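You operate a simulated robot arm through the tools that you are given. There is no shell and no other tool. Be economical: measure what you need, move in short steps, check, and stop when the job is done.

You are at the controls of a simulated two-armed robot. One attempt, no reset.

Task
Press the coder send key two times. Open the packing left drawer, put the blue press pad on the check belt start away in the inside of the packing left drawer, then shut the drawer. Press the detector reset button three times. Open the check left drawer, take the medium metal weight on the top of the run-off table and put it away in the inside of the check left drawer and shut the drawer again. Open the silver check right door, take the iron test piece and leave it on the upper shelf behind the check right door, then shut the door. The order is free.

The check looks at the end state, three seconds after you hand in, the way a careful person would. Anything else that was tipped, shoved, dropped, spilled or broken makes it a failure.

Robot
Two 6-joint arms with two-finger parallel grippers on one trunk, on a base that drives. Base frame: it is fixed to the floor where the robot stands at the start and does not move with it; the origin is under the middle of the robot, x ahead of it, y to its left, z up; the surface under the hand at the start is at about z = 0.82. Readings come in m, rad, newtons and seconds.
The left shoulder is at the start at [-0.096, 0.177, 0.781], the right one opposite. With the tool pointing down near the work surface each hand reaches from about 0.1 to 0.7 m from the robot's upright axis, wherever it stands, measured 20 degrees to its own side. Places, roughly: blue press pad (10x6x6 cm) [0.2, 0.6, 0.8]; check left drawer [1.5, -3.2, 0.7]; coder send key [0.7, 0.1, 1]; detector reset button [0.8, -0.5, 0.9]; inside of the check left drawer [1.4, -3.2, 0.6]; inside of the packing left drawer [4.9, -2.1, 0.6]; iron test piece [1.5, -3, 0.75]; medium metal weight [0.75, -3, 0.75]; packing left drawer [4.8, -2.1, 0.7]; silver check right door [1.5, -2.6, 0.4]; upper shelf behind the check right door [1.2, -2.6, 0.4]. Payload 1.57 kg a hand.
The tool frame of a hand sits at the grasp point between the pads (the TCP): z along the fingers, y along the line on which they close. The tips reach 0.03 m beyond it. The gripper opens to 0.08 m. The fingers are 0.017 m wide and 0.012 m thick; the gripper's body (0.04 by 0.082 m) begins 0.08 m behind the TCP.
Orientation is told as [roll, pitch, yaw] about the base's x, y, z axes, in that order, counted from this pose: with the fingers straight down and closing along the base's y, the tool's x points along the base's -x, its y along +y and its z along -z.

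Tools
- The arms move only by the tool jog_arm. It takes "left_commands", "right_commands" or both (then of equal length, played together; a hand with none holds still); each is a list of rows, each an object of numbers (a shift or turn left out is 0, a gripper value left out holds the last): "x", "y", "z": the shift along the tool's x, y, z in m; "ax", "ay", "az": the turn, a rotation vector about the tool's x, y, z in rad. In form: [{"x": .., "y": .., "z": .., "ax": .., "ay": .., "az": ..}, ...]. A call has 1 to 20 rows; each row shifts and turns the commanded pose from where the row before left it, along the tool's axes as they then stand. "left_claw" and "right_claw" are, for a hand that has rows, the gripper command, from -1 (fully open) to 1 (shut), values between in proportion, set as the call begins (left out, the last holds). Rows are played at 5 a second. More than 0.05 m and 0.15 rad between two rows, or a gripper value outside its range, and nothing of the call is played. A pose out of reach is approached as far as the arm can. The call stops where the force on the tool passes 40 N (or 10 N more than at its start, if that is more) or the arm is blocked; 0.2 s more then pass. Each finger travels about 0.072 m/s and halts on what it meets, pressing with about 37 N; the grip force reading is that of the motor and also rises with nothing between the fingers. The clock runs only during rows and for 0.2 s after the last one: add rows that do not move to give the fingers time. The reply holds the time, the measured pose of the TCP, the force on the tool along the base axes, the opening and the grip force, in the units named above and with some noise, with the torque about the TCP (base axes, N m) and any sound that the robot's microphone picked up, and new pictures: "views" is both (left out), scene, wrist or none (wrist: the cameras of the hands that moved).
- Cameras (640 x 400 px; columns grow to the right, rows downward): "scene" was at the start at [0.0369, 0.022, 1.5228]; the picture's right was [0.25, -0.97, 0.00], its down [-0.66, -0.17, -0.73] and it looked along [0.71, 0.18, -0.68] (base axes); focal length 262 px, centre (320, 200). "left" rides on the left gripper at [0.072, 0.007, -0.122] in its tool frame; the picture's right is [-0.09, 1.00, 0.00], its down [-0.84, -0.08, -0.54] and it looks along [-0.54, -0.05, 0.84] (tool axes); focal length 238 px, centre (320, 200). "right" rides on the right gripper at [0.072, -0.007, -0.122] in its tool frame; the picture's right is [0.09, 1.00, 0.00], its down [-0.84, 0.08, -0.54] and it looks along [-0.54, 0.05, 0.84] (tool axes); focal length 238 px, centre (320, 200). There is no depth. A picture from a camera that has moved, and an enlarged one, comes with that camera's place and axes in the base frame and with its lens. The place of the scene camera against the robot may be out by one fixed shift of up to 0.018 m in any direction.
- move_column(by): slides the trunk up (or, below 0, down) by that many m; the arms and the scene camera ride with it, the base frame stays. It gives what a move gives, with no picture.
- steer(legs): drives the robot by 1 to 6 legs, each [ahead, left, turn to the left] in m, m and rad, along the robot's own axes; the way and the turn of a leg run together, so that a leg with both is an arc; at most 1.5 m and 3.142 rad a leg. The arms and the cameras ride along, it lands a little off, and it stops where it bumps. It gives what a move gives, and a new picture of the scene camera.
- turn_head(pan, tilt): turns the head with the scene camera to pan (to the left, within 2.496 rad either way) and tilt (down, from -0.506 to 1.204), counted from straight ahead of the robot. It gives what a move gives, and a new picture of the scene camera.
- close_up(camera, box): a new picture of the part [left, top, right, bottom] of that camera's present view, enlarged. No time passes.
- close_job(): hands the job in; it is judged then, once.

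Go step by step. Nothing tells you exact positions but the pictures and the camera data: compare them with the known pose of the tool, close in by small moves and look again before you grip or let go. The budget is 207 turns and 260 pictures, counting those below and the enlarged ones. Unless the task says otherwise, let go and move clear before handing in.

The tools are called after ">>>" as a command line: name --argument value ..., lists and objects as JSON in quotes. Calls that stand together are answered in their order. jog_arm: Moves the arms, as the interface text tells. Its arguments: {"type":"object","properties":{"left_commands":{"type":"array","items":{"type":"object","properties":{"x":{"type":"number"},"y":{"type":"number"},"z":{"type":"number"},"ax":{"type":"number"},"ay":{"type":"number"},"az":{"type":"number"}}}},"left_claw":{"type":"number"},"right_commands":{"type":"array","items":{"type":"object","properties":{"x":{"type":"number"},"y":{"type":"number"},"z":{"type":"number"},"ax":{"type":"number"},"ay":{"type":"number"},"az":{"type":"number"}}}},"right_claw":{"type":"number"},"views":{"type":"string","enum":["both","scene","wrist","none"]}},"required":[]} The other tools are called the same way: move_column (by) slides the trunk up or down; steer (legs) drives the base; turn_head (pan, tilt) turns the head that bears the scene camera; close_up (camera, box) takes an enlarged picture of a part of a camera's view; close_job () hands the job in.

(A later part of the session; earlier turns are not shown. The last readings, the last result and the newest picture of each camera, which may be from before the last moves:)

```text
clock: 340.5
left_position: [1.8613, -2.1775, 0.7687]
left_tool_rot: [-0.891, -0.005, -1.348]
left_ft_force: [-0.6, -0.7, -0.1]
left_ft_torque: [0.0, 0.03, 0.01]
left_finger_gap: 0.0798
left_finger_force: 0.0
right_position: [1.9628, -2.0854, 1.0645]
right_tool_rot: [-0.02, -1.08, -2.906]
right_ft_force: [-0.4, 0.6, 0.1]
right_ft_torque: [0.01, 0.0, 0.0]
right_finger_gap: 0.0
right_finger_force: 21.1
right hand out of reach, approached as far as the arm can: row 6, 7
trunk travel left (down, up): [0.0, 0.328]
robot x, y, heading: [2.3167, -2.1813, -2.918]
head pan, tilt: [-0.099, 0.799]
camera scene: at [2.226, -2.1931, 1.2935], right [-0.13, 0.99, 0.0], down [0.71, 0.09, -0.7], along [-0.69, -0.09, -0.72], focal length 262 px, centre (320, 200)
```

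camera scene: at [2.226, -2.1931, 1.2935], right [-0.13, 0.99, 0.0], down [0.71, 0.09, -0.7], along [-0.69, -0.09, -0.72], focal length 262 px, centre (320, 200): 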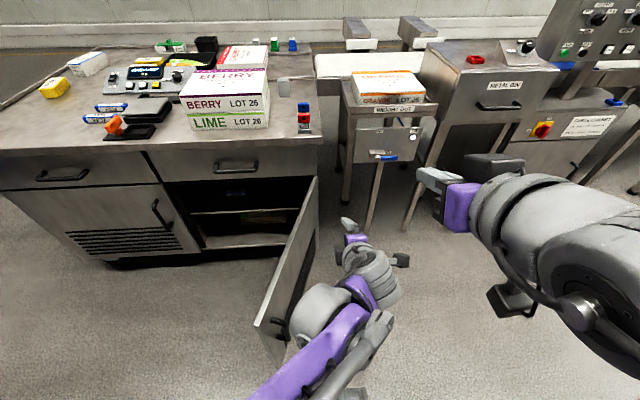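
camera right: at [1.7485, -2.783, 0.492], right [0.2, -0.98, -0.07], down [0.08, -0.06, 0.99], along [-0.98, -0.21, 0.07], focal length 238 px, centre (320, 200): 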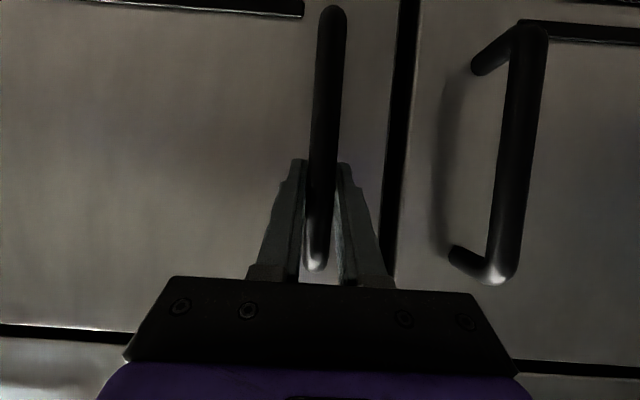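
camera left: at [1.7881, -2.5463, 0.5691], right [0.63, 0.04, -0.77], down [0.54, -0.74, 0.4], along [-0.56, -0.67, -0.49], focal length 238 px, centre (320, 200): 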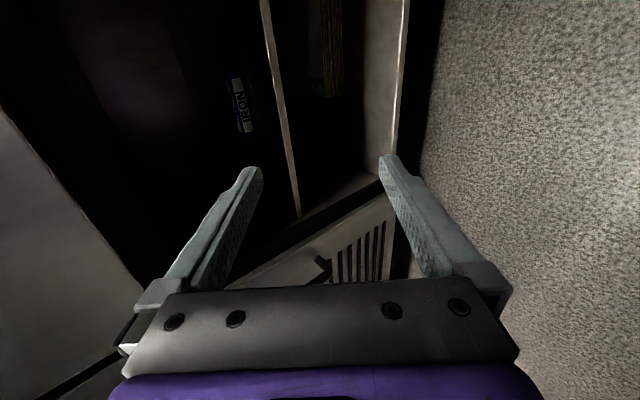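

>>> jog_arm --left_commands '[{"y": 0.031, "z": 0.0255}, {"y": 0.031, "z": 0.0255}, {"y": 0.031, "z": 0.0255}, {"y": 0.031, "z": 0.0255}, {"y": 0.031, "z": 0.0255}, {}]' --left_claw 1 --views "scene"

```text
clock: 341.9
left_position: [1.8589, -2.1794, 0.5678]
left_tool_rot: [-0.89, -0.004, -1.348]
left_ft_force: [0.2, 0.1, -0.2]
left_ft_torque: [0.03, 0.01, -0.03]
left_finger_gap: 0.0002
left_finger_force: 21.1
right_position: [1.9629, -2.0844, 1.0642]
right_tool_rot: [-0.019, -1.079, -2.904]
right_ft_force: [0.2, 0.1, 0.2]
right_ft_torque: [0.0, -0.02, -0.01]
right_finger_gap: 0.0002
right_finger_force: 21.2
trunk travel left (down, up): [0.0, 0.328]
robot x, y, heading: [2.3185, -2.1801, -2.913]
head pan, tilt: [-0.099, 0.799]
camera scene: at [2.2261, -2.1932, 1.2935], right [-0.13, 0.99, 0.0], down [0.71, 0.09, -0.7], along [-0.69, -0.09, -0.72], focal length 262 px, centre (320, 200)
```

scene: 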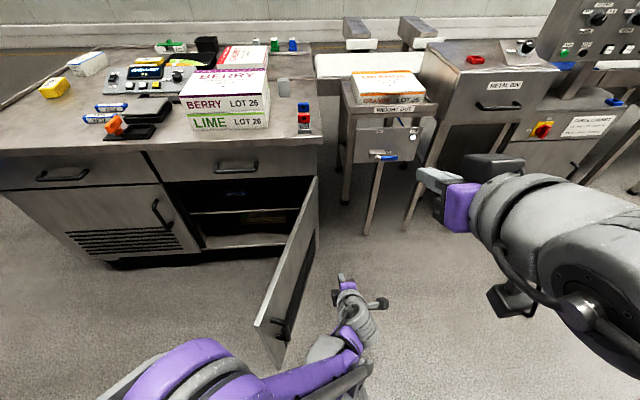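

Push the door by driving left and forward, hand as pusher.

>>> steer --legs '[[0.0, 0.14, 0], [0.1, 0.18, 0]]'

```text
clock: 345.6
left_position: [1.8344, -2.5106, 0.5676]
left_tool_rot: [-0.89, -0.004, -1.35]
left_ft_force: [-1.4, -0.5, 0.7]
left_ft_torque: [0.02, 0.04, 0.0]
left_finger_gap: 0.0003
left_finger_force: 22.0
right_position: [1.9385, -2.4184, 1.0645]
right_tool_rot: [-0.019, -1.079, -2.907]
right_ft_force: [0.2, -0.1, 0.9]
right_ft_torque: [0.0, -0.01, 0.01]
right_finger_gap: 0.0
right_finger_force: 21.5
trunk travel left (down, up): [0.0, 0.328]
robot x, y, heading: [2.2908, -2.5164, -2.915]
head pan, tilt: [-0.099, 0.799]
camera scene: at [2.201, -2.5265, 1.2935], right [-0.13, 0.99, 0.0], down [0.71, 0.09, -0.7], along [-0.69, -0.09, -0.72], focal length 262 px, centre (320, 200)
```

scene: 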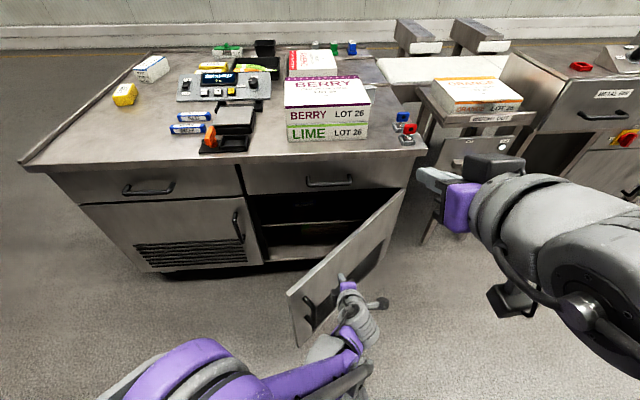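

>>> steer --legs '[[0.1, 0.1, 0], [0.06, 0.04, 0]]'

```text
clock: 347.8
left_position: [1.708, -2.6842, 0.5674]
left_tool_rot: [-0.891, -0.004, -1.348]
left_ft_force: [-0.7, 0.7, -0.1]
left_ft_torque: [-0.01, 0.02, -0.01]
left_finger_gap: 0.0001
left_finger_force: 21.6
right_position: [1.8135, -2.5911, 1.0636]
right_tool_rot: [-0.02, -1.076, -2.906]
right_ft_force: [-0.2, -0.7, 0.5]
right_ft_torque: [-0.04, -0.01, -0.01]
right_finger_gap: 0.0
right_finger_force: 21.1
trunk travel left (down, up): [0.0, 0.328]
robot x, y, heading: [2.1697, -2.685, -2.913]
head pan, tilt: [-0.099, 0.799]
camera scene: at [2.0759, -2.6995, 1.2935], right [-0.13, 0.99, 0.0], down [0.71, 0.09, -0.7], along [-0.69, -0.09, -0.72], focal length 262 px, centre (320, 200)
```

scene: 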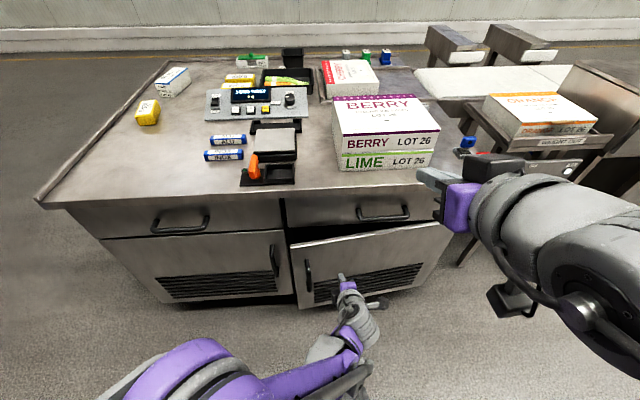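

Nearly shut; push forward with the arm until it seats.

>>> jog_arm --left_commands '[{"y": -0.0255, "z": 0.031}, {"y": -0.0255, "z": 0.031}, {"y": -0.0128, "z": 0.0155}, {"y": -0.0128, "z": 0.0155}, {"y": -0.0064, "z": 0.0077}, {"y": -0.0064, "z": 0.0077}, {"y": -0.0064, "z": 0.0077}, {}]' --views "scene"

```text
clock: 349.1
left_position: [1.5866, -2.7112, 0.569]
left_tool_rot: [-0.884, -0.004, -1.347]
left_ft_force: [13.4, 0.8, 9.4]
left_ft_torque: [0.0, 0.13, -0.02]
left_finger_gap: 0.0003
left_finger_force: 21.9
right_position: [1.8165, -2.5902, 1.0645]
right_tool_rot: [-0.022, -1.078, -2.906]
right_ft_force: [-0.2, 0.4, -0.2]
right_ft_torque: [-0.03, -0.01, 0.0]
right_finger_gap: 0.0
right_finger_force: 21.2
trunk travel left (down, up): [0.0, 0.328]
robot x, y, heading: [2.1689, -2.6904, -2.913]
head pan, tilt: [-0.099, 0.799]
stopped in row 6 (left hand): the force on the tool passed its limit at 55 N (the readings are from after the stop); the commanded pose is now the measured one
camera scene: at [2.0787, -2.699, 1.2937], right [-0.13, 0.99, 0.0], down [0.71, 0.09, -0.7], along [-0.69, -0.09, -0.72], focal length 262 px, centre (320, 200)
```

scene: 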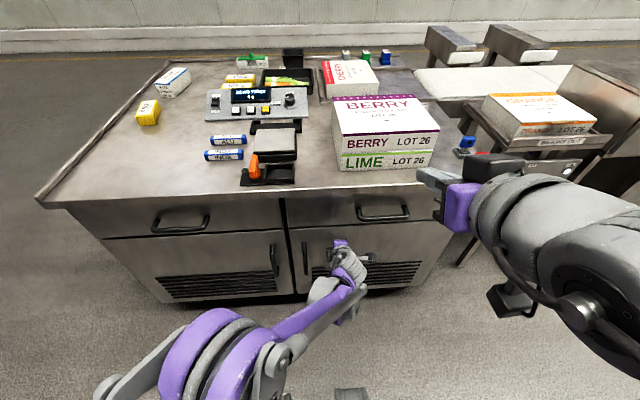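

>>> jog_arm --left_commands '[{"y": 0.0255, "z": -0.031}, {"y": 0.0255, "z": -0.031}, {"y": 0.0255, "z": -0.031}, {"y": 0.0255, "z": -0.031}, {"y": -0.03, "z": -0.025}, {"y": -0.03, "z": -0.025}, {"y": -0.03, "z": -0.025}, {"y": -0.03, "z": -0.025}, {"y": -0.03, "z": -0.025}, {}]' --views "none"

>>> close_up --camera "scene" --box '[90, 180, 450, 310]'

```text
clock: 351.3
left_position: [1.7435, -2.6753, 0.7648]
left_tool_rot: [-0.883, -0.002, -1.347]
left_ft_force: [-0.4, -0.4, 0.5]
left_ft_torque: [0.03, 0.0, 0.04]
left_finger_gap: 0.0
left_finger_force: 21.6
right_position: [1.8137, -2.5904, 1.0631]
right_tool_rot: [-0.019, -1.075, -2.906]
right_ft_force: [0.3, -0.3, 0.0]
right_ft_torque: [0.01, -0.01, 0.0]
right_finger_gap: 0.0
right_finger_force: 21.5
trunk travel left (down, up): [0.0, 0.328]
robot x, y, heading: [2.1698, -2.6859, -2.915]
head pan, tilt: [-0.099, 0.799]
```

```text
1.78 times, centred on (270, 245) of scene
camera zoom: at [2.0768, -2.699, 1.2935], right [-0.13, 0.99, 0.0], down [0.71, 0.09, -0.7], along [-0.69, -0.09, -0.72], focal length 466 px, centre (409, 120)
```

zoom: 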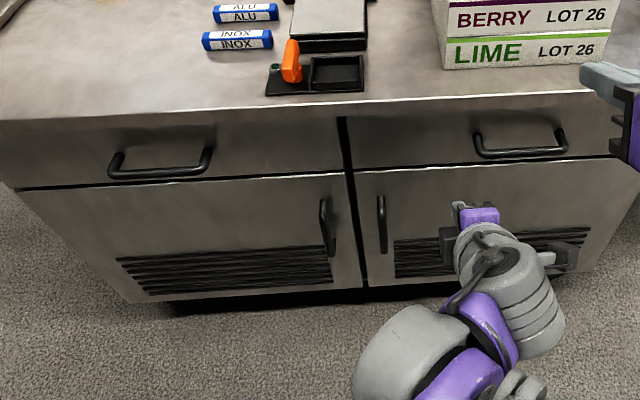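

The door is shut flush. Raise the trunk, set the left hand pointing down again, and drive around the bench's left end to its back side for the weight.

>>> steer --legs '[[-0.25, 0, 0]]'

>>> move_column --by 0.225

>>> jog_arm --left_commands '[{"ax": -0.15}, {"ax": -0.15}, {"ax": -0.15}, {"ax": -0.15}, {"ax": -0.15}, {"ax": -0.133}, {}]' --left_claw -1 --views "none"

>>> steer --legs '[[0, 1.285, 0], [1.25, 0, 0], [1.25, 0, 0], [0, 0, 3.14]]'

```text
clock: 353.1
left_position: [1.9892, -2.6175, 0.7633]
left_tool_rot: [-0.883, -0.003, -1.348]
left_ft_force: [-0.1, 0.0, -0.3]
left_ft_torque: [0.0, -0.02, 0.02]
left_finger_gap: 0.0
left_finger_force: 21.3
right_position: [2.0586, -2.5334, 1.0631]
right_tool_rot: [-0.018, -1.077, -2.907]
right_ft_force: [-0.1, -0.8, -0.3]
right_ft_torque: [-0.05, 0.01, 0.02]
right_finger_gap: 0.0003
right_finger_force: 21.4
trunk travel left (down, up): [0.0, 0.328]
robot x, y, heading: [2.4124, -2.6318, -2.915]
head pan, tilt: [-0.099, 0.799]
camera scene: at [2.3226, -2.6421, 1.2936], right [-0.13, 0.99, 0.0], down [0.71, 0.09, -0.7], along [-0.69, -0.09, -0.72], focal length 262 px, centre (320, 200)
```

scene: 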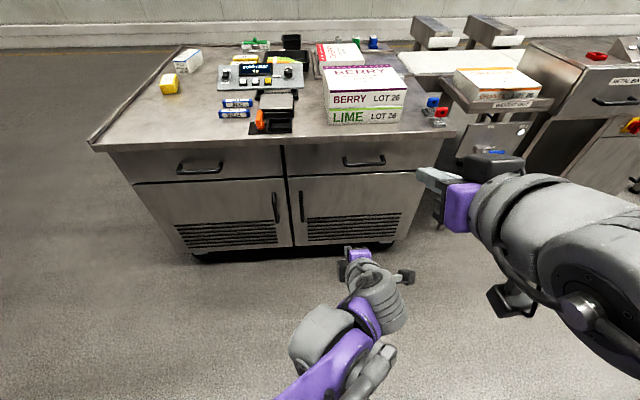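

```text
clock: 355.5
left_position: [1.9884, -2.6184, 0.9882]
left_tool_rot: [-0.883, -0.002, -1.347]
left_ft_force: [-0.8, 0.3, 0.3]
left_ft_torque: [0.0, -0.04, -0.02]
left_finger_gap: 0.0
left_finger_force: 21.0
right_position: [2.0696, -2.5331, 1.3023]
right_tool_rot: [-0.025, -1.118, -2.907]
right_ft_force: [0.1, -0.4, 0.4]
right_ft_torque: [0.02, 0.03, 0.01]
right_finger_gap: 0.0
right_finger_force: 21.8
trunk travel left (down, up): [-0.225, 0.103]
robot x, y, heading: [2.4145, -2.6304, -2.917]
head pan, tilt: [-0.099, 0.799]
```

```text
clock: 357.1
left_position: [1.9887, -2.6182, 0.9878]
left_tool_rot: [0.003, -0.004, -1.349]
left_ft_force: [0.3, -0.2, 0.0]
left_ft_torque: [-0.05, 0.02, 0.0]
left_finger_gap: 0.0801
left_finger_force: 0.1
right_position: [2.0703, -2.5326, 1.3028]
right_tool_rot: [-0.027, -1.117, -2.906]
right_ft_force: [-0.1, 0.0, 0.5]
right_ft_torque: [0.01, 0.04, 0.03]
right_finger_gap: 0.0
right_finger_force: 21.3
trunk travel left (down, up): [-0.225, 0.103]
robot x, y, heading: [2.4132, -2.6285, -2.916]
head pan, tilt: [-0.099, 0.799]
```

```text
clock: 387.8
left_position: [0.684, -4.4397, 0.9881]
left_tool_rot: [0.001, -0.006, 1.771]
left_ft_force: [0.0, 0.2, 0.3]
left_ft_torque: [-0.01, 0.01, 0.03]
left_finger_gap: 0.08
left_finger_force: 0.1
right_position: [0.6001, -4.5236, 1.3025]
right_tool_rot: [-0.023, -1.119, 0.208]
right_ft_force: [0.5, 0.0, 0.7]
right_ft_torque: [-0.01, 0.01, -0.01]
right_finger_gap: 0.0
right_finger_force: 21.6
trunk travel left (down, up): [-0.225, 0.103]
robot x, y, heading: [0.259, -4.4167, 0.203]
head pan, tilt: [-0.099, 0.799]
camera scene: at [0.2958, -4.4147, 1.519], right [0.1, -0.99, 0.0], down [-0.71, -0.07, -0.7], along [0.69, 0.07, -0.72], focal length 262 px, centre (320, 200)
```

scene: 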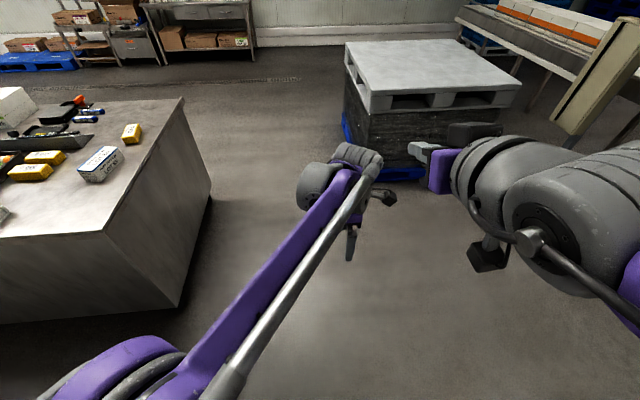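

Behind the bench now. Sidestep left to face the weight's spot and look.

>>> steer --legs '[[0, 1.25, 0.03]]'

>>> turn_head --pan 0.0 --tilt 0.75

```text
clock: 398.8
left_position: [0.4251, -3.2253, 0.9886]
left_tool_rot: [-0.001, -0.004, 1.789]
left_ft_force: [0.0, -0.2, 0.4]
left_ft_torque: [-0.02, 0.03, 0.0]
left_finger_gap: 0.08
left_finger_force: 0.0
right_position: [0.3437, -3.3115, 1.3036]
right_tool_rot: [-0.027, -1.119, 0.228]
right_ft_force: [0.0, 0.5, 1.0]
right_ft_torque: [0.02, 0.02, -0.01]
right_finger_gap: 0.0
right_finger_force: 21.3
trunk travel left (down, up): [-0.225, 0.103]
robot x, y, heading: [0.0005, -3.211, 0.226]
head pan, tilt: [-0.099, 0.799]
camera scene: at [0.0361, -3.2084, 1.519], right [0.12, -0.99, 0.0], down [-0.71, -0.09, -0.7], along [0.69, 0.09, -0.72], focal length 262 px, centre (320, 200)
```

scene: 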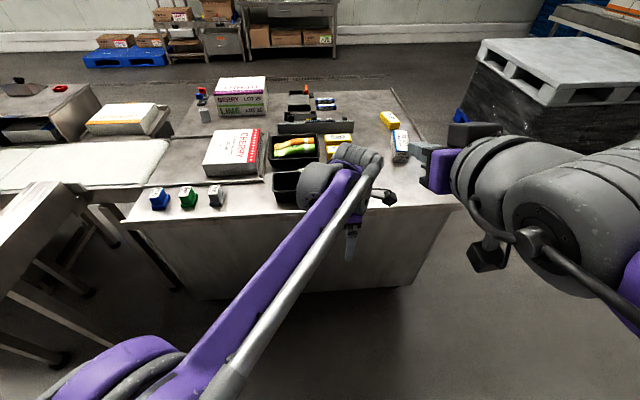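

```text
clock: 399.5
left_position: [0.4238, -3.2255, 0.988]
left_tool_rot: [-0.001, -0.003, 1.789]
left_ft_force: [0.8, 0.5, 0.1]
left_ft_torque: [-0.03, 0.03, 0.01]
left_finger_gap: 0.08
left_finger_force: 0.1
right_position: [0.344, -3.3113, 1.3033]
right_tool_rot: [-0.026, -1.118, 0.231]
right_ft_force: [-0.2, 0.6, -0.2]
right_ft_torque: [-0.03, 0.02, 0.01]
right_finger_gap: 0.0
right_finger_force: 21.3
trunk travel left (down, up): [-0.225, 0.103]
robot x, y, heading: [-0.0003, -3.2112, 0.228]
head pan, tilt: [0.0, 0.75]
camera scene: at [0.0369, -3.2001, 1.523], right [0.22, -0.98, 0.0], down [-0.67, -0.15, -0.73], along [0.71, 0.16, -0.68], focal length 262 px, centre (320, 200)
```

scene: 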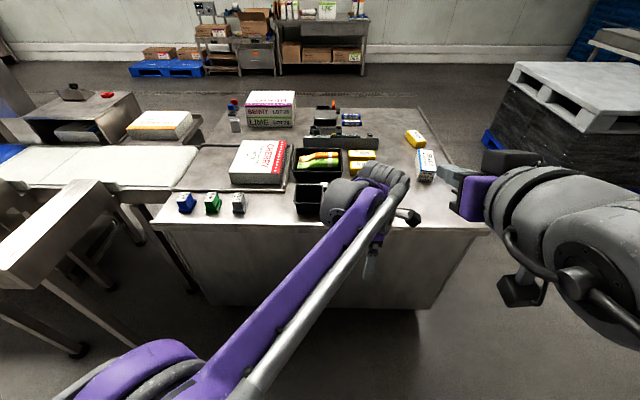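

>>> jog_arm --left_commands '[{"x": -0.045}, {"x": -0.045}, {"x": -0.045}, {"x": -0.045}, {"x": -0.045}, {"x": -0.04}, {}]' --views "scene"

>>> close_up --camera "scene" --box '[260, 120, 460, 240]'

```text
clock: 401.1
left_position: [0.3664, -2.9686, 0.9896]
left_tool_rot: [0.0, -0.003, 1.788]
left_ft_force: [0.9, 0.0, -0.1]
left_ft_torque: [0.03, 0.0, 0.02]
left_finger_gap: 0.08
left_finger_force: 0.0
right_position: [0.3428, -3.3121, 1.3033]
right_tool_rot: [-0.024, -1.118, 0.229]
right_ft_force: [-0.5, -0.2, 0.3]
right_ft_torque: [-0.01, 0.01, -0.02]
right_finger_gap: 0.0
right_finger_force: 21.7
trunk travel left (down, up): [-0.225, 0.103]
robot x, y, heading: [-0.0012, -3.207, 0.219]
head pan, tilt: [0.0, 0.75]
camera scene: at [0.0371, -3.2005, 1.523], right [0.22, -0.98, 0.0], down [-0.67, -0.15, -0.73], along [0.71, 0.16, -0.68], focal length 262 px, centre (320, 200)
```

scene: 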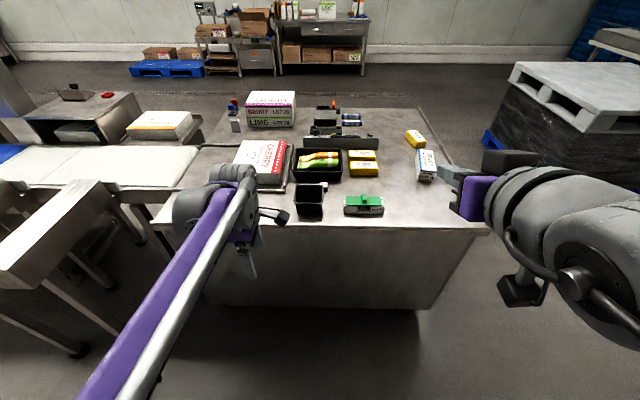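

```text
3.20 times, centred on (360, 180) of scene
camera zoom: at [0.0371, -3.2005, 1.523], right [0.22, -0.98, 0.0], down [-0.67, -0.15, -0.73], along [0.71, 0.16, -0.68], focal length 838 px, centre (192, 264)
```

zoom: 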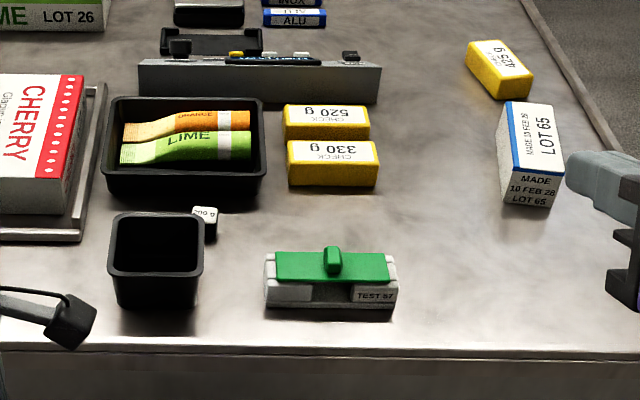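

>>> close_up --camera "scene" --box '[296, 166, 356, 206]'

>>> close_up --camera "scene" --box '[130, 80, 310, 220]'

```text
10.00 times, centred on (326, 186) of scene
camera zoom: at [0.0371, -3.2005, 1.523], right [0.22, -0.98, 0.0], down [-0.67, -0.15, -0.73], along [0.71, 0.16, -0.68], focal length 2619 px, centre (260, 340)
```

zoom: 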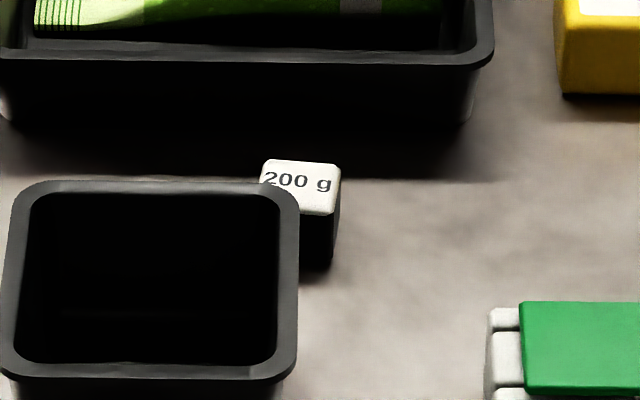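

```text
2.86 times, centred on (220, 150) of scene
camera zoom: at [0.0371, -3.2005, 1.523], right [0.22, -0.98, 0.0], down [-0.67, -0.15, -0.73], along [0.71, 0.16, -0.68], focal length 748 px, centre (606, 343)
```

zoom: 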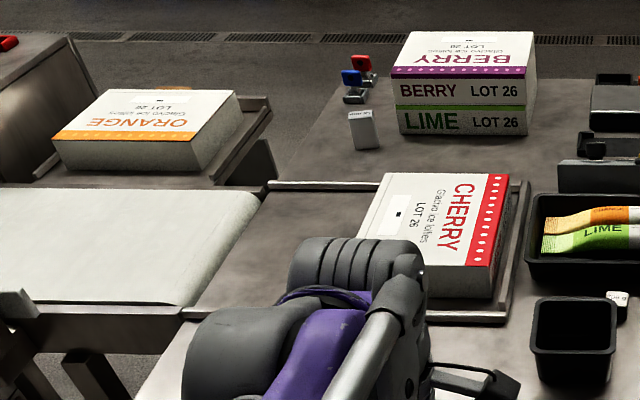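

It's a small black "200 g" weight behind the bin at ≈(0.84, -3.04). I drive 0.2 m closer, turn the left hand to close sideways (clear of bin and tray).

>>> steer --legs '[[0.2, -0.1, 0]]'

>>> jog_arm --left_commands '[{"z": -0.04}, {"z": -0.04}, {"z": -0.04}, {"az": 0.142}, {"az": 0.142}, {"az": 0.142}, {"az": 0.142}, {"az": 0.142}, {"az": 0.142}, {"az": 0.142}, {"az": 0.142}, {"az": 0.142}, {"az": 0.142}, {"az": 0.142}, {}]' --views "wrist"

```text
clock: 402.8
left_position: [0.5836, -3.0196, 0.9885]
left_tool_rot: [0.0, -0.003, 1.791]
left_ft_force: [0.1, 0.2, 0.5]
left_ft_torque: [-0.05, -0.01, 0.03]
left_finger_gap: 0.08
left_finger_force: 0.1
right_position: [0.5603, -3.3636, 1.3022]
right_tool_rot: [-0.025, -1.118, 0.233]
right_ft_force: [-0.4, -0.6, 0.8]
right_ft_torque: [0.02, 0.0, 0.01]
right_finger_gap: 0.0001
right_finger_force: 21.4
trunk travel left (down, up): [-0.225, 0.103]
robot x, y, heading: [0.216, -3.2655, 0.225]
head pan, tilt: [0.0, 0.75]
camera scene: at [0.2541, -3.2528, 1.523], right [0.22, -0.97, 0.0], down [-0.67, -0.15, -0.73], along [0.71, 0.16, -0.68], focal length 262 px, centre (320, 200)
```

scene: 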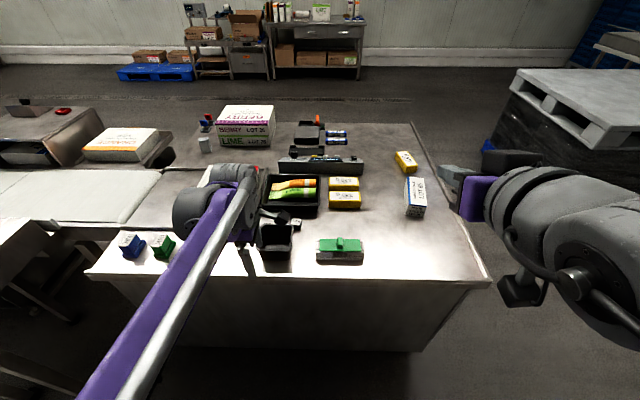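

```text
clock: 406.0
left_position: [0.5831, -3.0195, 1.109]
left_tool_rot: [0.003, -0.001, 0.228]
left_ft_force: [-0.3, -0.2, -1.3]
left_ft_torque: [-0.03, 0.0, 0.01]
left_finger_gap: 0.08
left_finger_force: 0.0
right_position: [0.5599, -3.3639, 1.303]
right_tool_rot: [-0.028, -1.119, 0.234]
right_ft_force: [0.6, 0.5, -0.9]
right_ft_torque: [0.0, -0.02, 0.0]
right_finger_gap: 0.0
right_finger_force: 21.3
trunk travel left (down, up): [-0.225, 0.103]
robot x, y, heading: [0.218, -3.2647, 0.23]
head pan, tilt: [0.0, 0.75]
camera left: at [0.5113, -3.0318, 1.2328], right [-0.13, 0.99, 0.0], down [0.83, 0.11, 0.54], along [0.54, 0.08, -0.84], focal length 238 px, centre (320, 200)
```

left: 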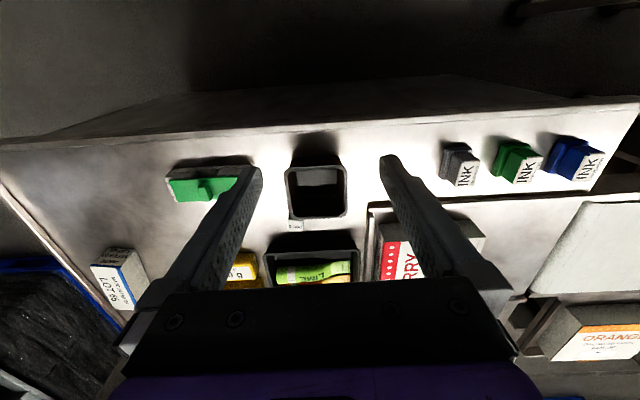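

>>> jog_arm --left_commands '[{"x": -0.04, "y": -0.0124, "z": 0.018}, {"x": -0.04, "y": -0.0124, "z": 0.018}, {"x": -0.04, "y": -0.0124, "z": 0.018}, {"x": -0.04, "y": -0.0124, "z": 0.018}, {"x": -0.04, "y": -0.0124, "z": 0.018}, {"x": -0.039, "y": -0.0124, "z": 0.018}, {}]' --views "wrist"

```text
clock: 407.6
left_position: [0.7966, -3.04, 0.9952]
left_tool_rot: [0.002, -0.001, 0.228]
left_ft_force: [0.5, -0.5, -0.3]
left_ft_torque: [-0.01, 0.03, -0.03]
left_finger_gap: 0.0802
left_finger_force: 0.1
left hand out of reach, approached as far as the arm can: row 5, 6
right_position: [0.5595, -3.3644, 1.3029]
right_tool_rot: [-0.025, -1.118, 0.231]
right_ft_force: [0.2, -0.3, -0.5]
right_ft_torque: [0.03, 0.01, -0.01]
right_finger_gap: 0.0002
right_finger_force: 21.4
trunk travel left (down, up): [-0.225, 0.103]
robot x, y, heading: [0.2158, -3.2656, 0.227]
head pan, tilt: [0.0, 0.75]
camera left: at [0.7242, -3.051, 1.1176], right [-0.14, 0.99, 0.0], down [0.83, 0.11, 0.54], along [0.54, 0.08, -0.84], focal length 238 px, centre (320, 200)
```

left: 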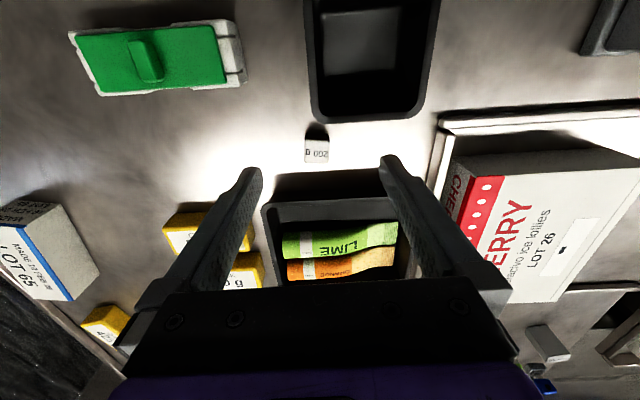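

Reach ends 3.5 cm short; I drive forward 5 cm and recheck.

>>> steer --legs '[[0.05, 0, 0]]'

>>> jog_arm --left_commands '[{}]' --views "wrist"

```text
clock: 408.5
left_position: [0.8462, -3.0302, 0.9943]
left_tool_rot: [0.004, -0.001, 0.228]
left_ft_force: [0.5, -0.2, -0.2]
left_ft_torque: [-0.01, 0.03, -0.02]
left_finger_gap: 0.0801
left_finger_force: 0.1
right_position: [0.6088, -3.3531, 1.3019]
right_tool_rot: [-0.025, -1.119, 0.233]
right_ft_force: [0.0, 0.4, 0.3]
right_ft_torque: [0.02, 0.03, 0.02]
right_finger_gap: 0.0001
right_finger_force: 21.5
trunk travel left (down, up): [-0.225, 0.103]
robot x, y, heading: [0.2642, -3.2535, 0.223]
head pan, tilt: [0.0, 0.75]
camera scene: at [0.3027, -3.2416, 1.523], right [0.22, -0.98, 0.0], down [-0.67, -0.15, -0.73], along [0.71, 0.16, -0.68], focal length 262 px, centre (320, 200)
```

scene: 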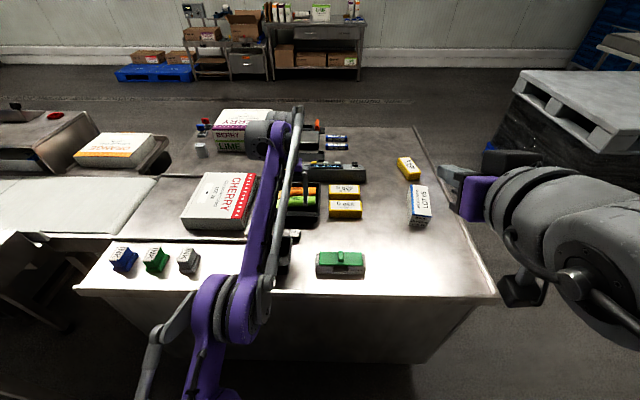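

```text
clock: 408.9
left_position: [0.8441, -3.0299, 0.9947]
left_tool_rot: [0.002, 0.002, 0.23]
left_ft_force: [0.3, -1.1, -0.3]
left_ft_torque: [0.0, 0.01, 0.01]
left_finger_gap: 0.0799
left_finger_force: 0.1
right_position: [0.6062, -3.3529, 1.3037]
right_tool_rot: [-0.025, -1.118, 0.232]
right_ft_force: [0.0, 0.3, -0.1]
right_ft_torque: [-0.02, -0.01, 0.05]
right_finger_gap: 0.0
right_finger_force: 21.9
trunk travel left (down, up): [-0.225, 0.103]
robot x, y, heading: [0.2656, -3.2528, 0.226]
head pan, tilt: [0.0, 0.75]
camera left: at [0.7712, -3.0407, 1.1183], right [-0.14, 0.99, 0.0], down [0.83, 0.11, 0.54], along [0.54, 0.08, -0.84], focal length 238 px, centre (320, 200)
```

left: 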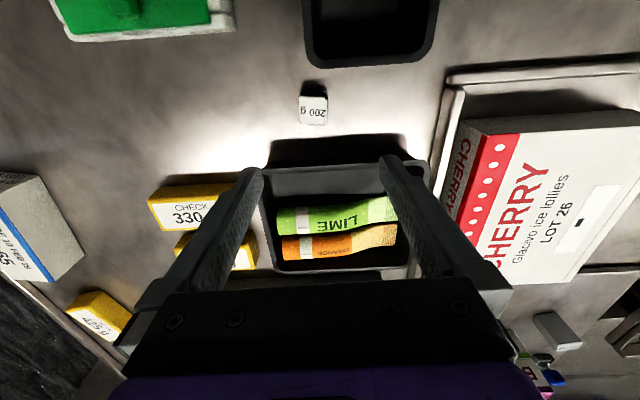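

Weight at (0.830, -3.039). Align and descend.

>>> jog_arm --left_commands '[{"x": 0.0155, "y": -0.005}, {"z": 0.04}, {"z": 0.04}, {"z": 0.03}, {}]' --views "wrist"

```text
clock: 410.1
left_position: [0.829, -3.0382, 0.8838]
left_tool_rot: [0.003, 0.001, 0.227]
left_ft_force: [0.6, -0.5, -0.5]
left_ft_torque: [-0.03, -0.01, 0.03]
left_finger_gap: 0.0801
left_finger_force: 0.1
right_position: [0.6077, -3.3527, 1.3032]
right_tool_rot: [-0.025, -1.118, 0.23]
right_ft_force: [-0.4, 1.0, -0.7]
right_ft_torque: [-0.01, 0.01, 0.0]
right_finger_gap: 0.0
right_finger_force: 21.3
trunk travel left (down, up): [-0.225, 0.103]
robot x, y, heading: [0.2618, -3.2513, 0.222]
head pan, tilt: [0.0, 0.75]
camera left: at [0.7579, -3.0486, 1.0074], right [-0.14, 0.99, 0.0], down [0.83, 0.11, 0.54], along [0.54, 0.08, -0.84], focal length 238 px, centre (320, 200)
```

left: 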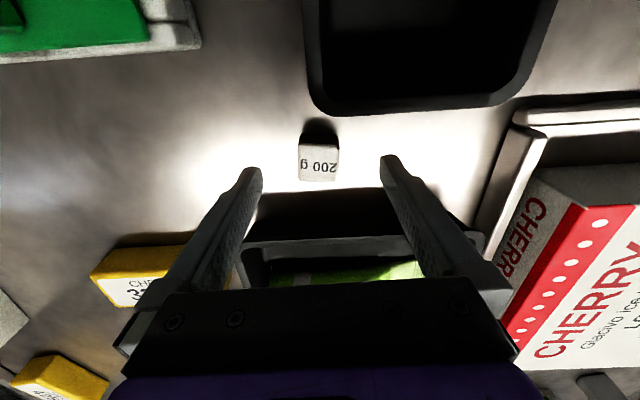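

>>> jog_arm --left_commands '[{"z": 0.015}, {"z": 0.012}, {"z": 0.01}, {}]' --views "none"

>>> jog_arm --left_commands '[{}, {}, {}, {}, {}]' --left_claw 1 --views "none"

>>> jog_arm --left_commands '[{"z": -0.02}, {"z": -0.04}, {"z": -0.04}, {"z": -0.04}, {}]' --views "wrist"

```text
clock: 411.1
left_position: [0.8302, -3.0382, 0.8463]
left_tool_rot: [0.004, -0.001, 0.228]
left_ft_force: [0.1, -0.5, 0.4]
left_ft_torque: [-0.01, -0.02, -0.01]
left_finger_gap: 0.0799
left_finger_force: 0.1
right_position: [0.607, -3.353, 1.3027]
right_tool_rot: [-0.026, -1.119, 0.234]
right_ft_force: [-0.2, 0.3, -0.7]
right_ft_torque: [-0.01, -0.01, 0.0]
right_finger_gap: 0.0
right_finger_force: 20.9
trunk travel left (down, up): [-0.225, 0.103]
robot x, y, heading: [0.2615, -3.2542, 0.227]
head pan, tilt: [0.0, 0.75]
```

```text
clock: 412.3
left_position: [0.8309, -3.0363, 0.8477]
left_tool_rot: [0.002, -0.001, 0.227]
left_ft_force: [0.1, -0.4, 1.4]
left_ft_torque: [-0.04, -0.01, -0.01]
left_finger_gap: 0.0314
left_finger_force: 36.6
right_position: [0.609, -3.3518, 1.303]
right_tool_rot: [-0.025, -1.118, 0.231]
right_ft_force: [-1.1, -0.2, 0.3]
right_ft_torque: [-0.01, 0.01, 0.02]
right_finger_gap: 0.0001
right_finger_force: 21.6
trunk travel left (down, up): [-0.225, 0.103]
robot x, y, heading: [0.2634, -3.2511, 0.223]
head pan, tilt: [0.0, 0.75]
```

```text
clock: 413.5
left_position: [0.8303, -3.038, 0.9862]
left_tool_rot: [0.004, 0.001, 0.229]
left_ft_force: [0.4, 0.2, -2.0]
left_ft_torque: [0.01, 0.02, 0.01]
left_finger_gap: 0.0313
left_finger_force: 36.7
right_position: [0.6086, -3.3526, 1.303]
right_tool_rot: [-0.027, -1.119, 0.231]
right_ft_force: [-0.1, -0.2, 0.3]
right_ft_torque: [0.02, -0.02, -0.01]
right_finger_gap: 0.0
right_finger_force: 21.0
trunk travel left (down, up): [-0.225, 0.103]
robot x, y, heading: [0.2653, -3.2521, 0.225]
head pan, tilt: [0.0, 0.75]
camera left: at [0.7584, -3.0495, 1.1104], right [-0.14, 0.99, 0.0], down [0.83, 0.11, 0.54], along [0.54, 0.08, -0.84], focal length 238 px, centre (320, 200)
```

left: 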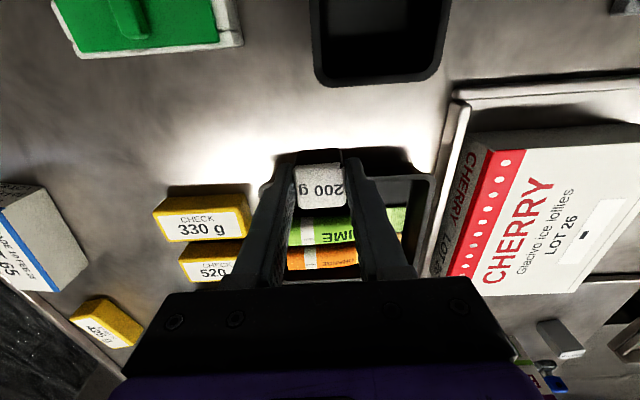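

Weight held (31 mm grip, ~2 N). Retract and drive back around to the front of the bench.

>>> jog_arm --left_commands '[{"z": -0.04}, {"z": -0.03}, {"x": 0.045}, {"x": 0.045}, {"x": 0.045}, {"x": 0.045}, {"x": 0.045}, {}]' --views "none"

>>> steer --legs '[[-0.27, 0, 0], [0, -1.17, 0], [1.25, 0, 0], [1.45, 0, 0], [0, 0, -3.14], [0, -0.9, 0]]'

>>> turn_head --pan 0.0 --tilt 0.7

```text
clock: 415.3
left_position: [0.7656, -3.085, 1.087]
left_tool_rot: [0.004, 0.002, 0.228]
left_ft_force: [-0.1, 0.0, -2.4]
left_ft_torque: [-0.03, -0.01, -0.01]
left_finger_gap: 0.0315
left_finger_force: 36.9
left hand out of reach, approached as far as the arm can: row 1, 2, 4, 5, 6, 7
right_position: [0.608, -3.3519, 1.3021]
right_tool_rot: [-0.027, -1.119, 0.232]
right_ft_force: [0.9, 0.0, 0.8]
right_ft_torque: [-0.01, 0.02, 0.0]
right_finger_gap: 0.0
right_finger_force: 21.1
trunk travel left (down, up): [-0.225, 0.103]
robot x, y, heading: [0.265, -3.2515, 0.221]
head pan, tilt: [0.0, 0.75]
```

```text
clock: 455.1
left_position: [2.1857, -3.2022, 1.0875]
left_tool_rot: [0.005, 0.003, -2.92]
left_ft_force: [-0.1, -0.1, -1.9]
left_ft_torque: [0.0, 0.01, 0.01]
left_finger_gap: 0.0312
left_finger_force: 36.8
right_position: [2.346, -2.9342, 1.3031]
right_tool_rot: [-0.027, -1.118, -2.917]
right_ft_force: [-0.4, 0.1, -0.5]
right_ft_torque: [-0.01, 0.0, 0.03]
right_finger_gap: 0.0
right_finger_force: 20.6
trunk travel left (down, up): [-0.225, 0.103]
robot x, y, heading: [2.6871, -3.0377, -2.926]
head pan, tilt: [0.0, 0.75]
camera scene: at [2.6442, -3.0446, 1.523], right [-0.21, 0.98, 0.0], down [0.67, 0.15, -0.73], along [-0.71, -0.16, -0.68], focal length 262 px, centre (320, 200)
```

scene: 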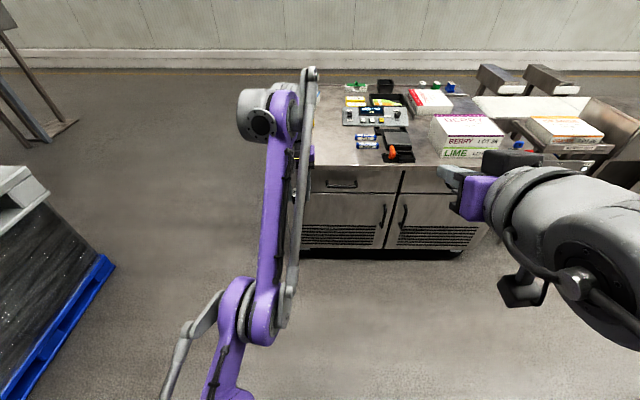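

```text
clock: 455.8
left_position: [2.187, -3.2008, 1.0892]
left_tool_rot: [0.002, 0.0, -2.921]
left_ft_force: [-0.4, -1.0, -2.0]
left_ft_torque: [-0.03, 0.01, -0.01]
left_finger_gap: 0.0314
left_finger_force: 36.8
right_position: [2.3457, -2.9337, 1.3019]
right_tool_rot: [-0.027, -1.117, -2.919]
right_ft_force: [0.0, 0.1, 0.4]
right_ft_torque: [-0.01, -0.02, -0.01]
right_finger_gap: 0.0001
right_finger_force: 21.4
trunk travel left (down, up): [-0.225, 0.103]
robot x, y, heading: [2.6886, -3.0397, -2.924]
head pan, tilt: [0.0, 0.7]
camera scene: at [2.6422, -3.0451, 1.5272], right [-0.21, 0.98, 0.0], down [0.63, 0.14, -0.76], along [-0.75, -0.16, -0.64], focal length 262 px, centre (320, 200)
```

scene: 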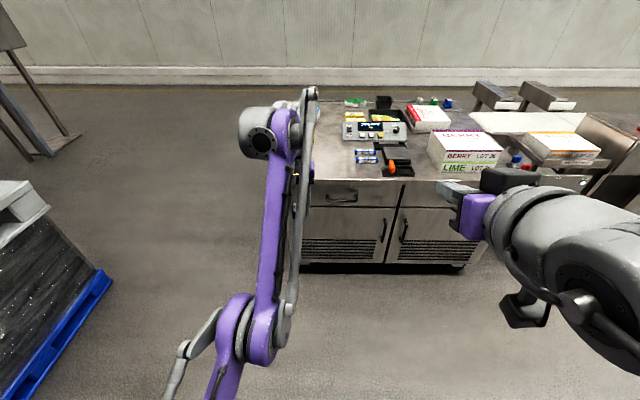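

Re-form the right hand for the horizontal drawer handle (closing vertically), lower the trunk 0.1 m, and drive up to the left drawer (handle ≈ (1.70, -3.12, 0.756)).

>>> jog_arm --right_commands '[{"ay": -0.135}, {"ay": -0.135}, {"az": -0.15}, {"az": -0.15}, {"az": -0.15}, {"az": -0.15}, {"az": -0.15}, {"az": -0.15}, {"az": -0.15}, {"az": -0.15}, {"az": -0.15}, {"az": -0.15}, {"az": -0.07}, {}]' --right_claw -1 --views "none"

>>> move_column --by -0.1

>>> steer --legs '[[0.24, -0.083, 0.01]]'

```text
clock: 458.8
left_position: [2.1862, -3.2018, 1.0888]
left_tool_rot: [0.006, 0.002, -2.922]
left_ft_force: [0.2, 0.7, -2.2]
left_ft_torque: [0.02, -0.04, 0.01]
left_finger_gap: 0.0313
left_finger_force: 37.4
right_position: [2.3436, -2.9291, 1.3032]
right_tool_rot: [-1.399, 0.01, -1.365]
right_ft_force: [-0.3, 0.4, 0.0]
right_ft_torque: [0.02, -0.01, -0.01]
right_finger_gap: 0.0799
right_finger_force: 0.0
right hand out of reach, approached as far as the arm can: row 12
trunk travel left (down, up): [-0.225, 0.103]
robot x, y, heading: [2.6872, -3.0357, -2.921]
head pan, tilt: [0.0, 0.7]
```

```text
clock: 460.1
left_position: [2.1873, -3.201, 0.9875]
left_tool_rot: [0.004, 0.001, -2.92]
left_ft_force: [-0.9, -0.3, -1.6]
left_ft_torque: [-0.01, 0.0, -0.03]
left_finger_gap: 0.0314
left_finger_force: 37.4
right_position: [2.3457, -2.9301, 1.2035]
right_tool_rot: [-1.389, 0.008, -1.37]
right_ft_force: [0.1, 0.1, 0.0]
right_ft_torque: [0.02, 0.02, 0.02]
right_finger_gap: 0.0801
right_finger_force: 0.1
trunk travel left (down, up): [-0.125, 0.203]
robot x, y, heading: [2.6924, -3.0343, -2.926]
head pan, tilt: [0.0, 0.7]
```

```text
clock: 461.9
left_position: [1.9362, -3.1773, 0.9878]
left_tool_rot: [0.005, 0.001, -2.913]
left_ft_force: [-0.2, -0.2, -1.5]
left_ft_torque: [0.02, -0.03, -0.01]
left_finger_gap: 0.0314
left_finger_force: 37.3
right_position: [2.0911, -2.9068, 1.2026]
right_tool_rot: [-1.387, 0.011, -1.359]
right_ft_force: [-0.6, 0.4, -0.5]
right_ft_torque: [0.02, -0.01, -0.02]
right_finger_gap: 0.08
right_finger_force: 0.0
trunk travel left (down, up): [-0.125, 0.203]
robot x, y, heading: [2.4383, -3.0092, -2.913]
head pan, tilt: [0.0, 0.7]
camera scene: at [2.3773, -3.0202, 1.4285], right [-0.22, 0.97, 0.0], down [0.63, 0.14, -0.76], along [-0.75, -0.17, -0.64], focal length 262 px, centre (320, 200)
```

scene: 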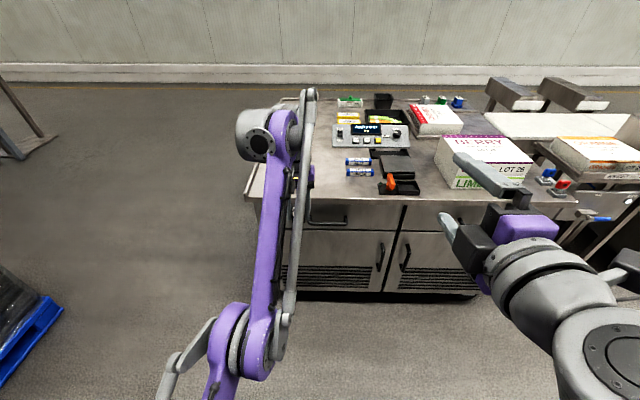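

>>> jog_arm --left_commands '[{"y": 0.045}, {"y": 0.045}, {"y": 0.045}, {"x": 0.03}, {"x": 0.03}, {}, {}, {}, {}, {}, {}, {}, {}, {}, {}]' --right_commands '[{"y": 0.045}, {"y": 0.045}, {"y": 0.045}, {"y": 0.045}, {"y": 0.045}, {"y": 0.045}, {"y": 0.045}, {"x": -0.043}, {"x": -0.043}, {"x": -0.043}, {"z": 0.045}, {"z": 0.045}, {"z": 0.045}, {"z": 0.045}, {}]' --views "both"

```text
clock: 465.1
left_position: [1.9718, -3.3076, 1.0193]
left_tool_rot: [0.003, 0.004, -2.912]
left_ft_force: [-0.3, -0.3, -2.0]
left_ft_torque: [0.0, 0.04, 0.01]
left_finger_gap: 0.0314
left_finger_force: 37.2
left hand out of reach, approached as far as the arm can: row 1, 2, 4, 5
right_position: [1.9227, -3.0455, 0.8725]
right_tool_rot: [-1.432, -0.017, -1.355]
right_ft_force: [-0.1, -0.8, 0.0]
right_ft_torque: [0.04, 0.03, 0.02]
right_finger_gap: 0.08
right_finger_force: 0.1
right hand out of reach, approached as far as the arm can: row 1, 2, 3, 4, 5, 8, 9, 10
trunk travel left (down, up): [-0.125, 0.203]
robot x, y, heading: [2.4352, -3.0071, -2.913]
head pan, tilt: [0.0, 0.7]
camera scene: at [2.3787, -3.0201, 1.4286], right [-0.22, 0.97, 0.0], down [0.63, 0.14, -0.77], along [-0.75, -0.17, -0.64], focal length 262 px, centre (320, 200)
camera right: at [2.024, -2.9485, 0.8943], right [0.12, 0.1, -0.99], down [0.71, -0.7, 0.01], along [-0.69, -0.71, -0.16], focal length 238 px, centre (320, 200)
camera left: at [2.0413, -3.2983, 1.1432], right [0.14, -0.99, 0.0], down [-0.84, -0.11, 0.54], along [-0.53, -0.08, -0.84], focal length 238 px, centre (320, 200)
```

scene: 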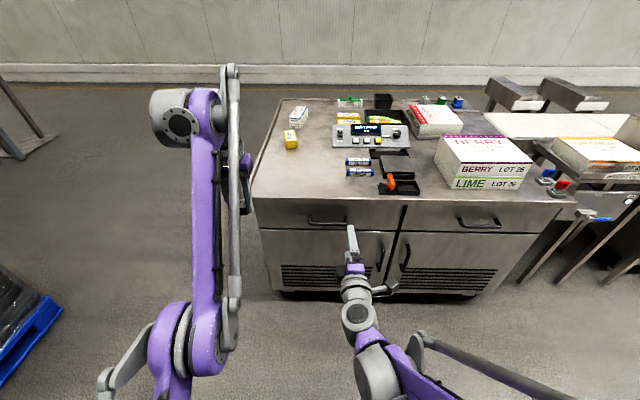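
right: 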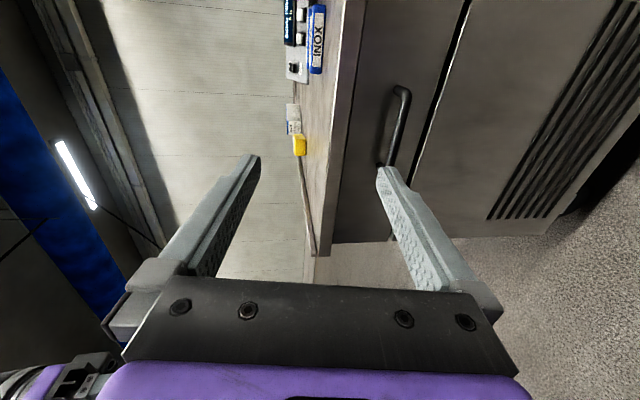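
left: 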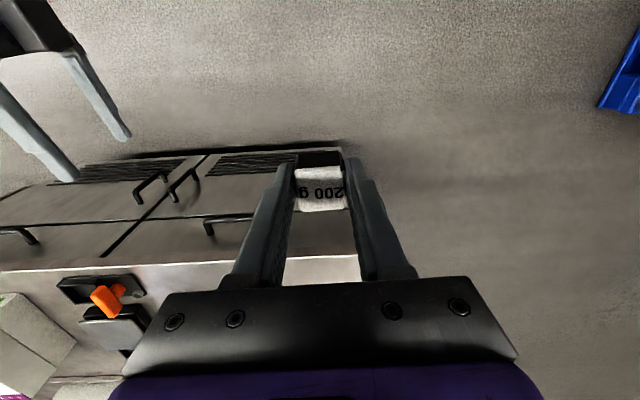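

>>> jog_arm --right_commands '[{"z": 0.045}, {"z": 0.045}, {"x": -0.044}, {"y": 0.04}, {"y": 0.04}, {"y": 0.03}, {"z": 0.03}, {}]' --views "both"

```text
clock: 466.9
left_position: [1.9706, -3.3074, 1.0191]
left_tool_rot: [0.004, 0.006, -2.913]
left_ft_force: [-1.0, -0.9, -1.7]
left_ft_torque: [-0.01, 0.01, -0.02]
left_finger_gap: 0.0315
left_finger_force: 36.9
right_position: [1.833, -3.1131, 0.7462]
right_tool_rot: [-1.432, -0.018, -1.353]
right_ft_force: [0.1, -0.5, -0.5]
right_ft_torque: [0.01, 0.0, 0.0]
right_finger_gap: 0.0802
right_finger_force: 0.1
trunk travel left (down, up): [-0.125, 0.203]
robot x, y, heading: [2.4379, -3.0094, -2.918]
head pan, tilt: [0.0, 0.7]
camera scene: at [2.3784, -3.0203, 1.4286], right [-0.22, 0.97, 0.0], down [0.63, 0.14, -0.77], along [-0.75, -0.17, -0.64], focal length 262 px, centre (320, 200)
camera right: at [1.9333, -3.0165, 0.7687], right [0.12, 0.1, -0.99], down [0.72, -0.7, 0.01], along [-0.69, -0.71, -0.16], focal length 238 px, centre (320, 200)
```

scene: 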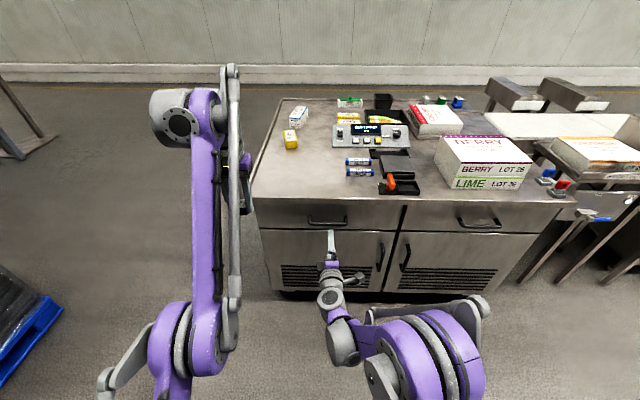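
right: 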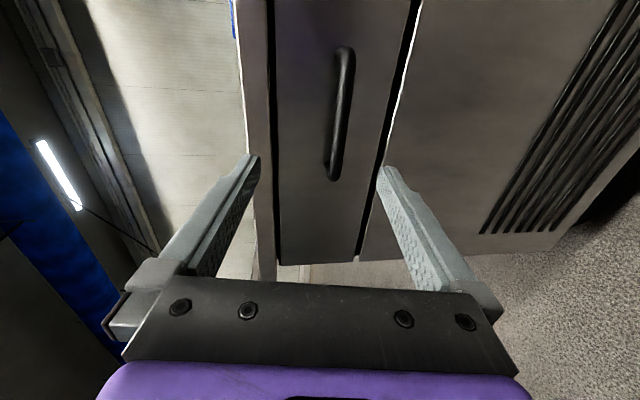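

Handle centre triangulated at (1.665, -3.139, 0.698). Approach.

>>> jog_arm --right_commands '[{"x": 0.0127, "y": 0.0235}, {"z": 0.04}, {"z": 0.04}, {"z": 0.03}, {}]' --views "wrist"

```text
clock: 468.1
left_position: [1.9698, -3.3081, 1.0191]
left_tool_rot: [0.0, 0.006, -2.913]
left_ft_force: [0.1, 0.3, -2.7]
left_ft_torque: [0.03, -0.01, 0.01]
left_finger_gap: 0.0313
left_finger_force: 37.0
right_position: [1.7264, -3.1233, 0.7072]
right_tool_rot: [-1.432, -0.017, -1.355]
right_ft_force: [0.0, -0.5, 0.0]
right_ft_torque: [-0.04, 0.0, -0.01]
right_finger_gap: 0.08
right_finger_force: 0.0
trunk travel left (down, up): [-0.125, 0.203]
robot x, y, heading: [2.4387, -3.0073, -2.917]
head pan, tilt: [0.0, 0.7]
camera right: at [1.8275, -3.0272, 0.73], right [0.12, 0.1, -0.99], down [0.71, -0.7, 0.01], along [-0.69, -0.71, -0.16], focal length 238 px, centre (320, 200)
```

right: 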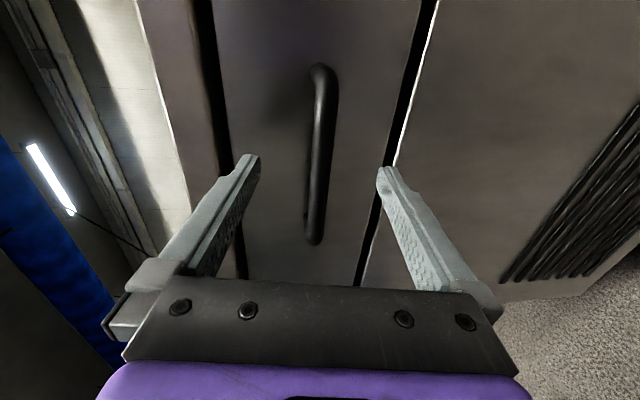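

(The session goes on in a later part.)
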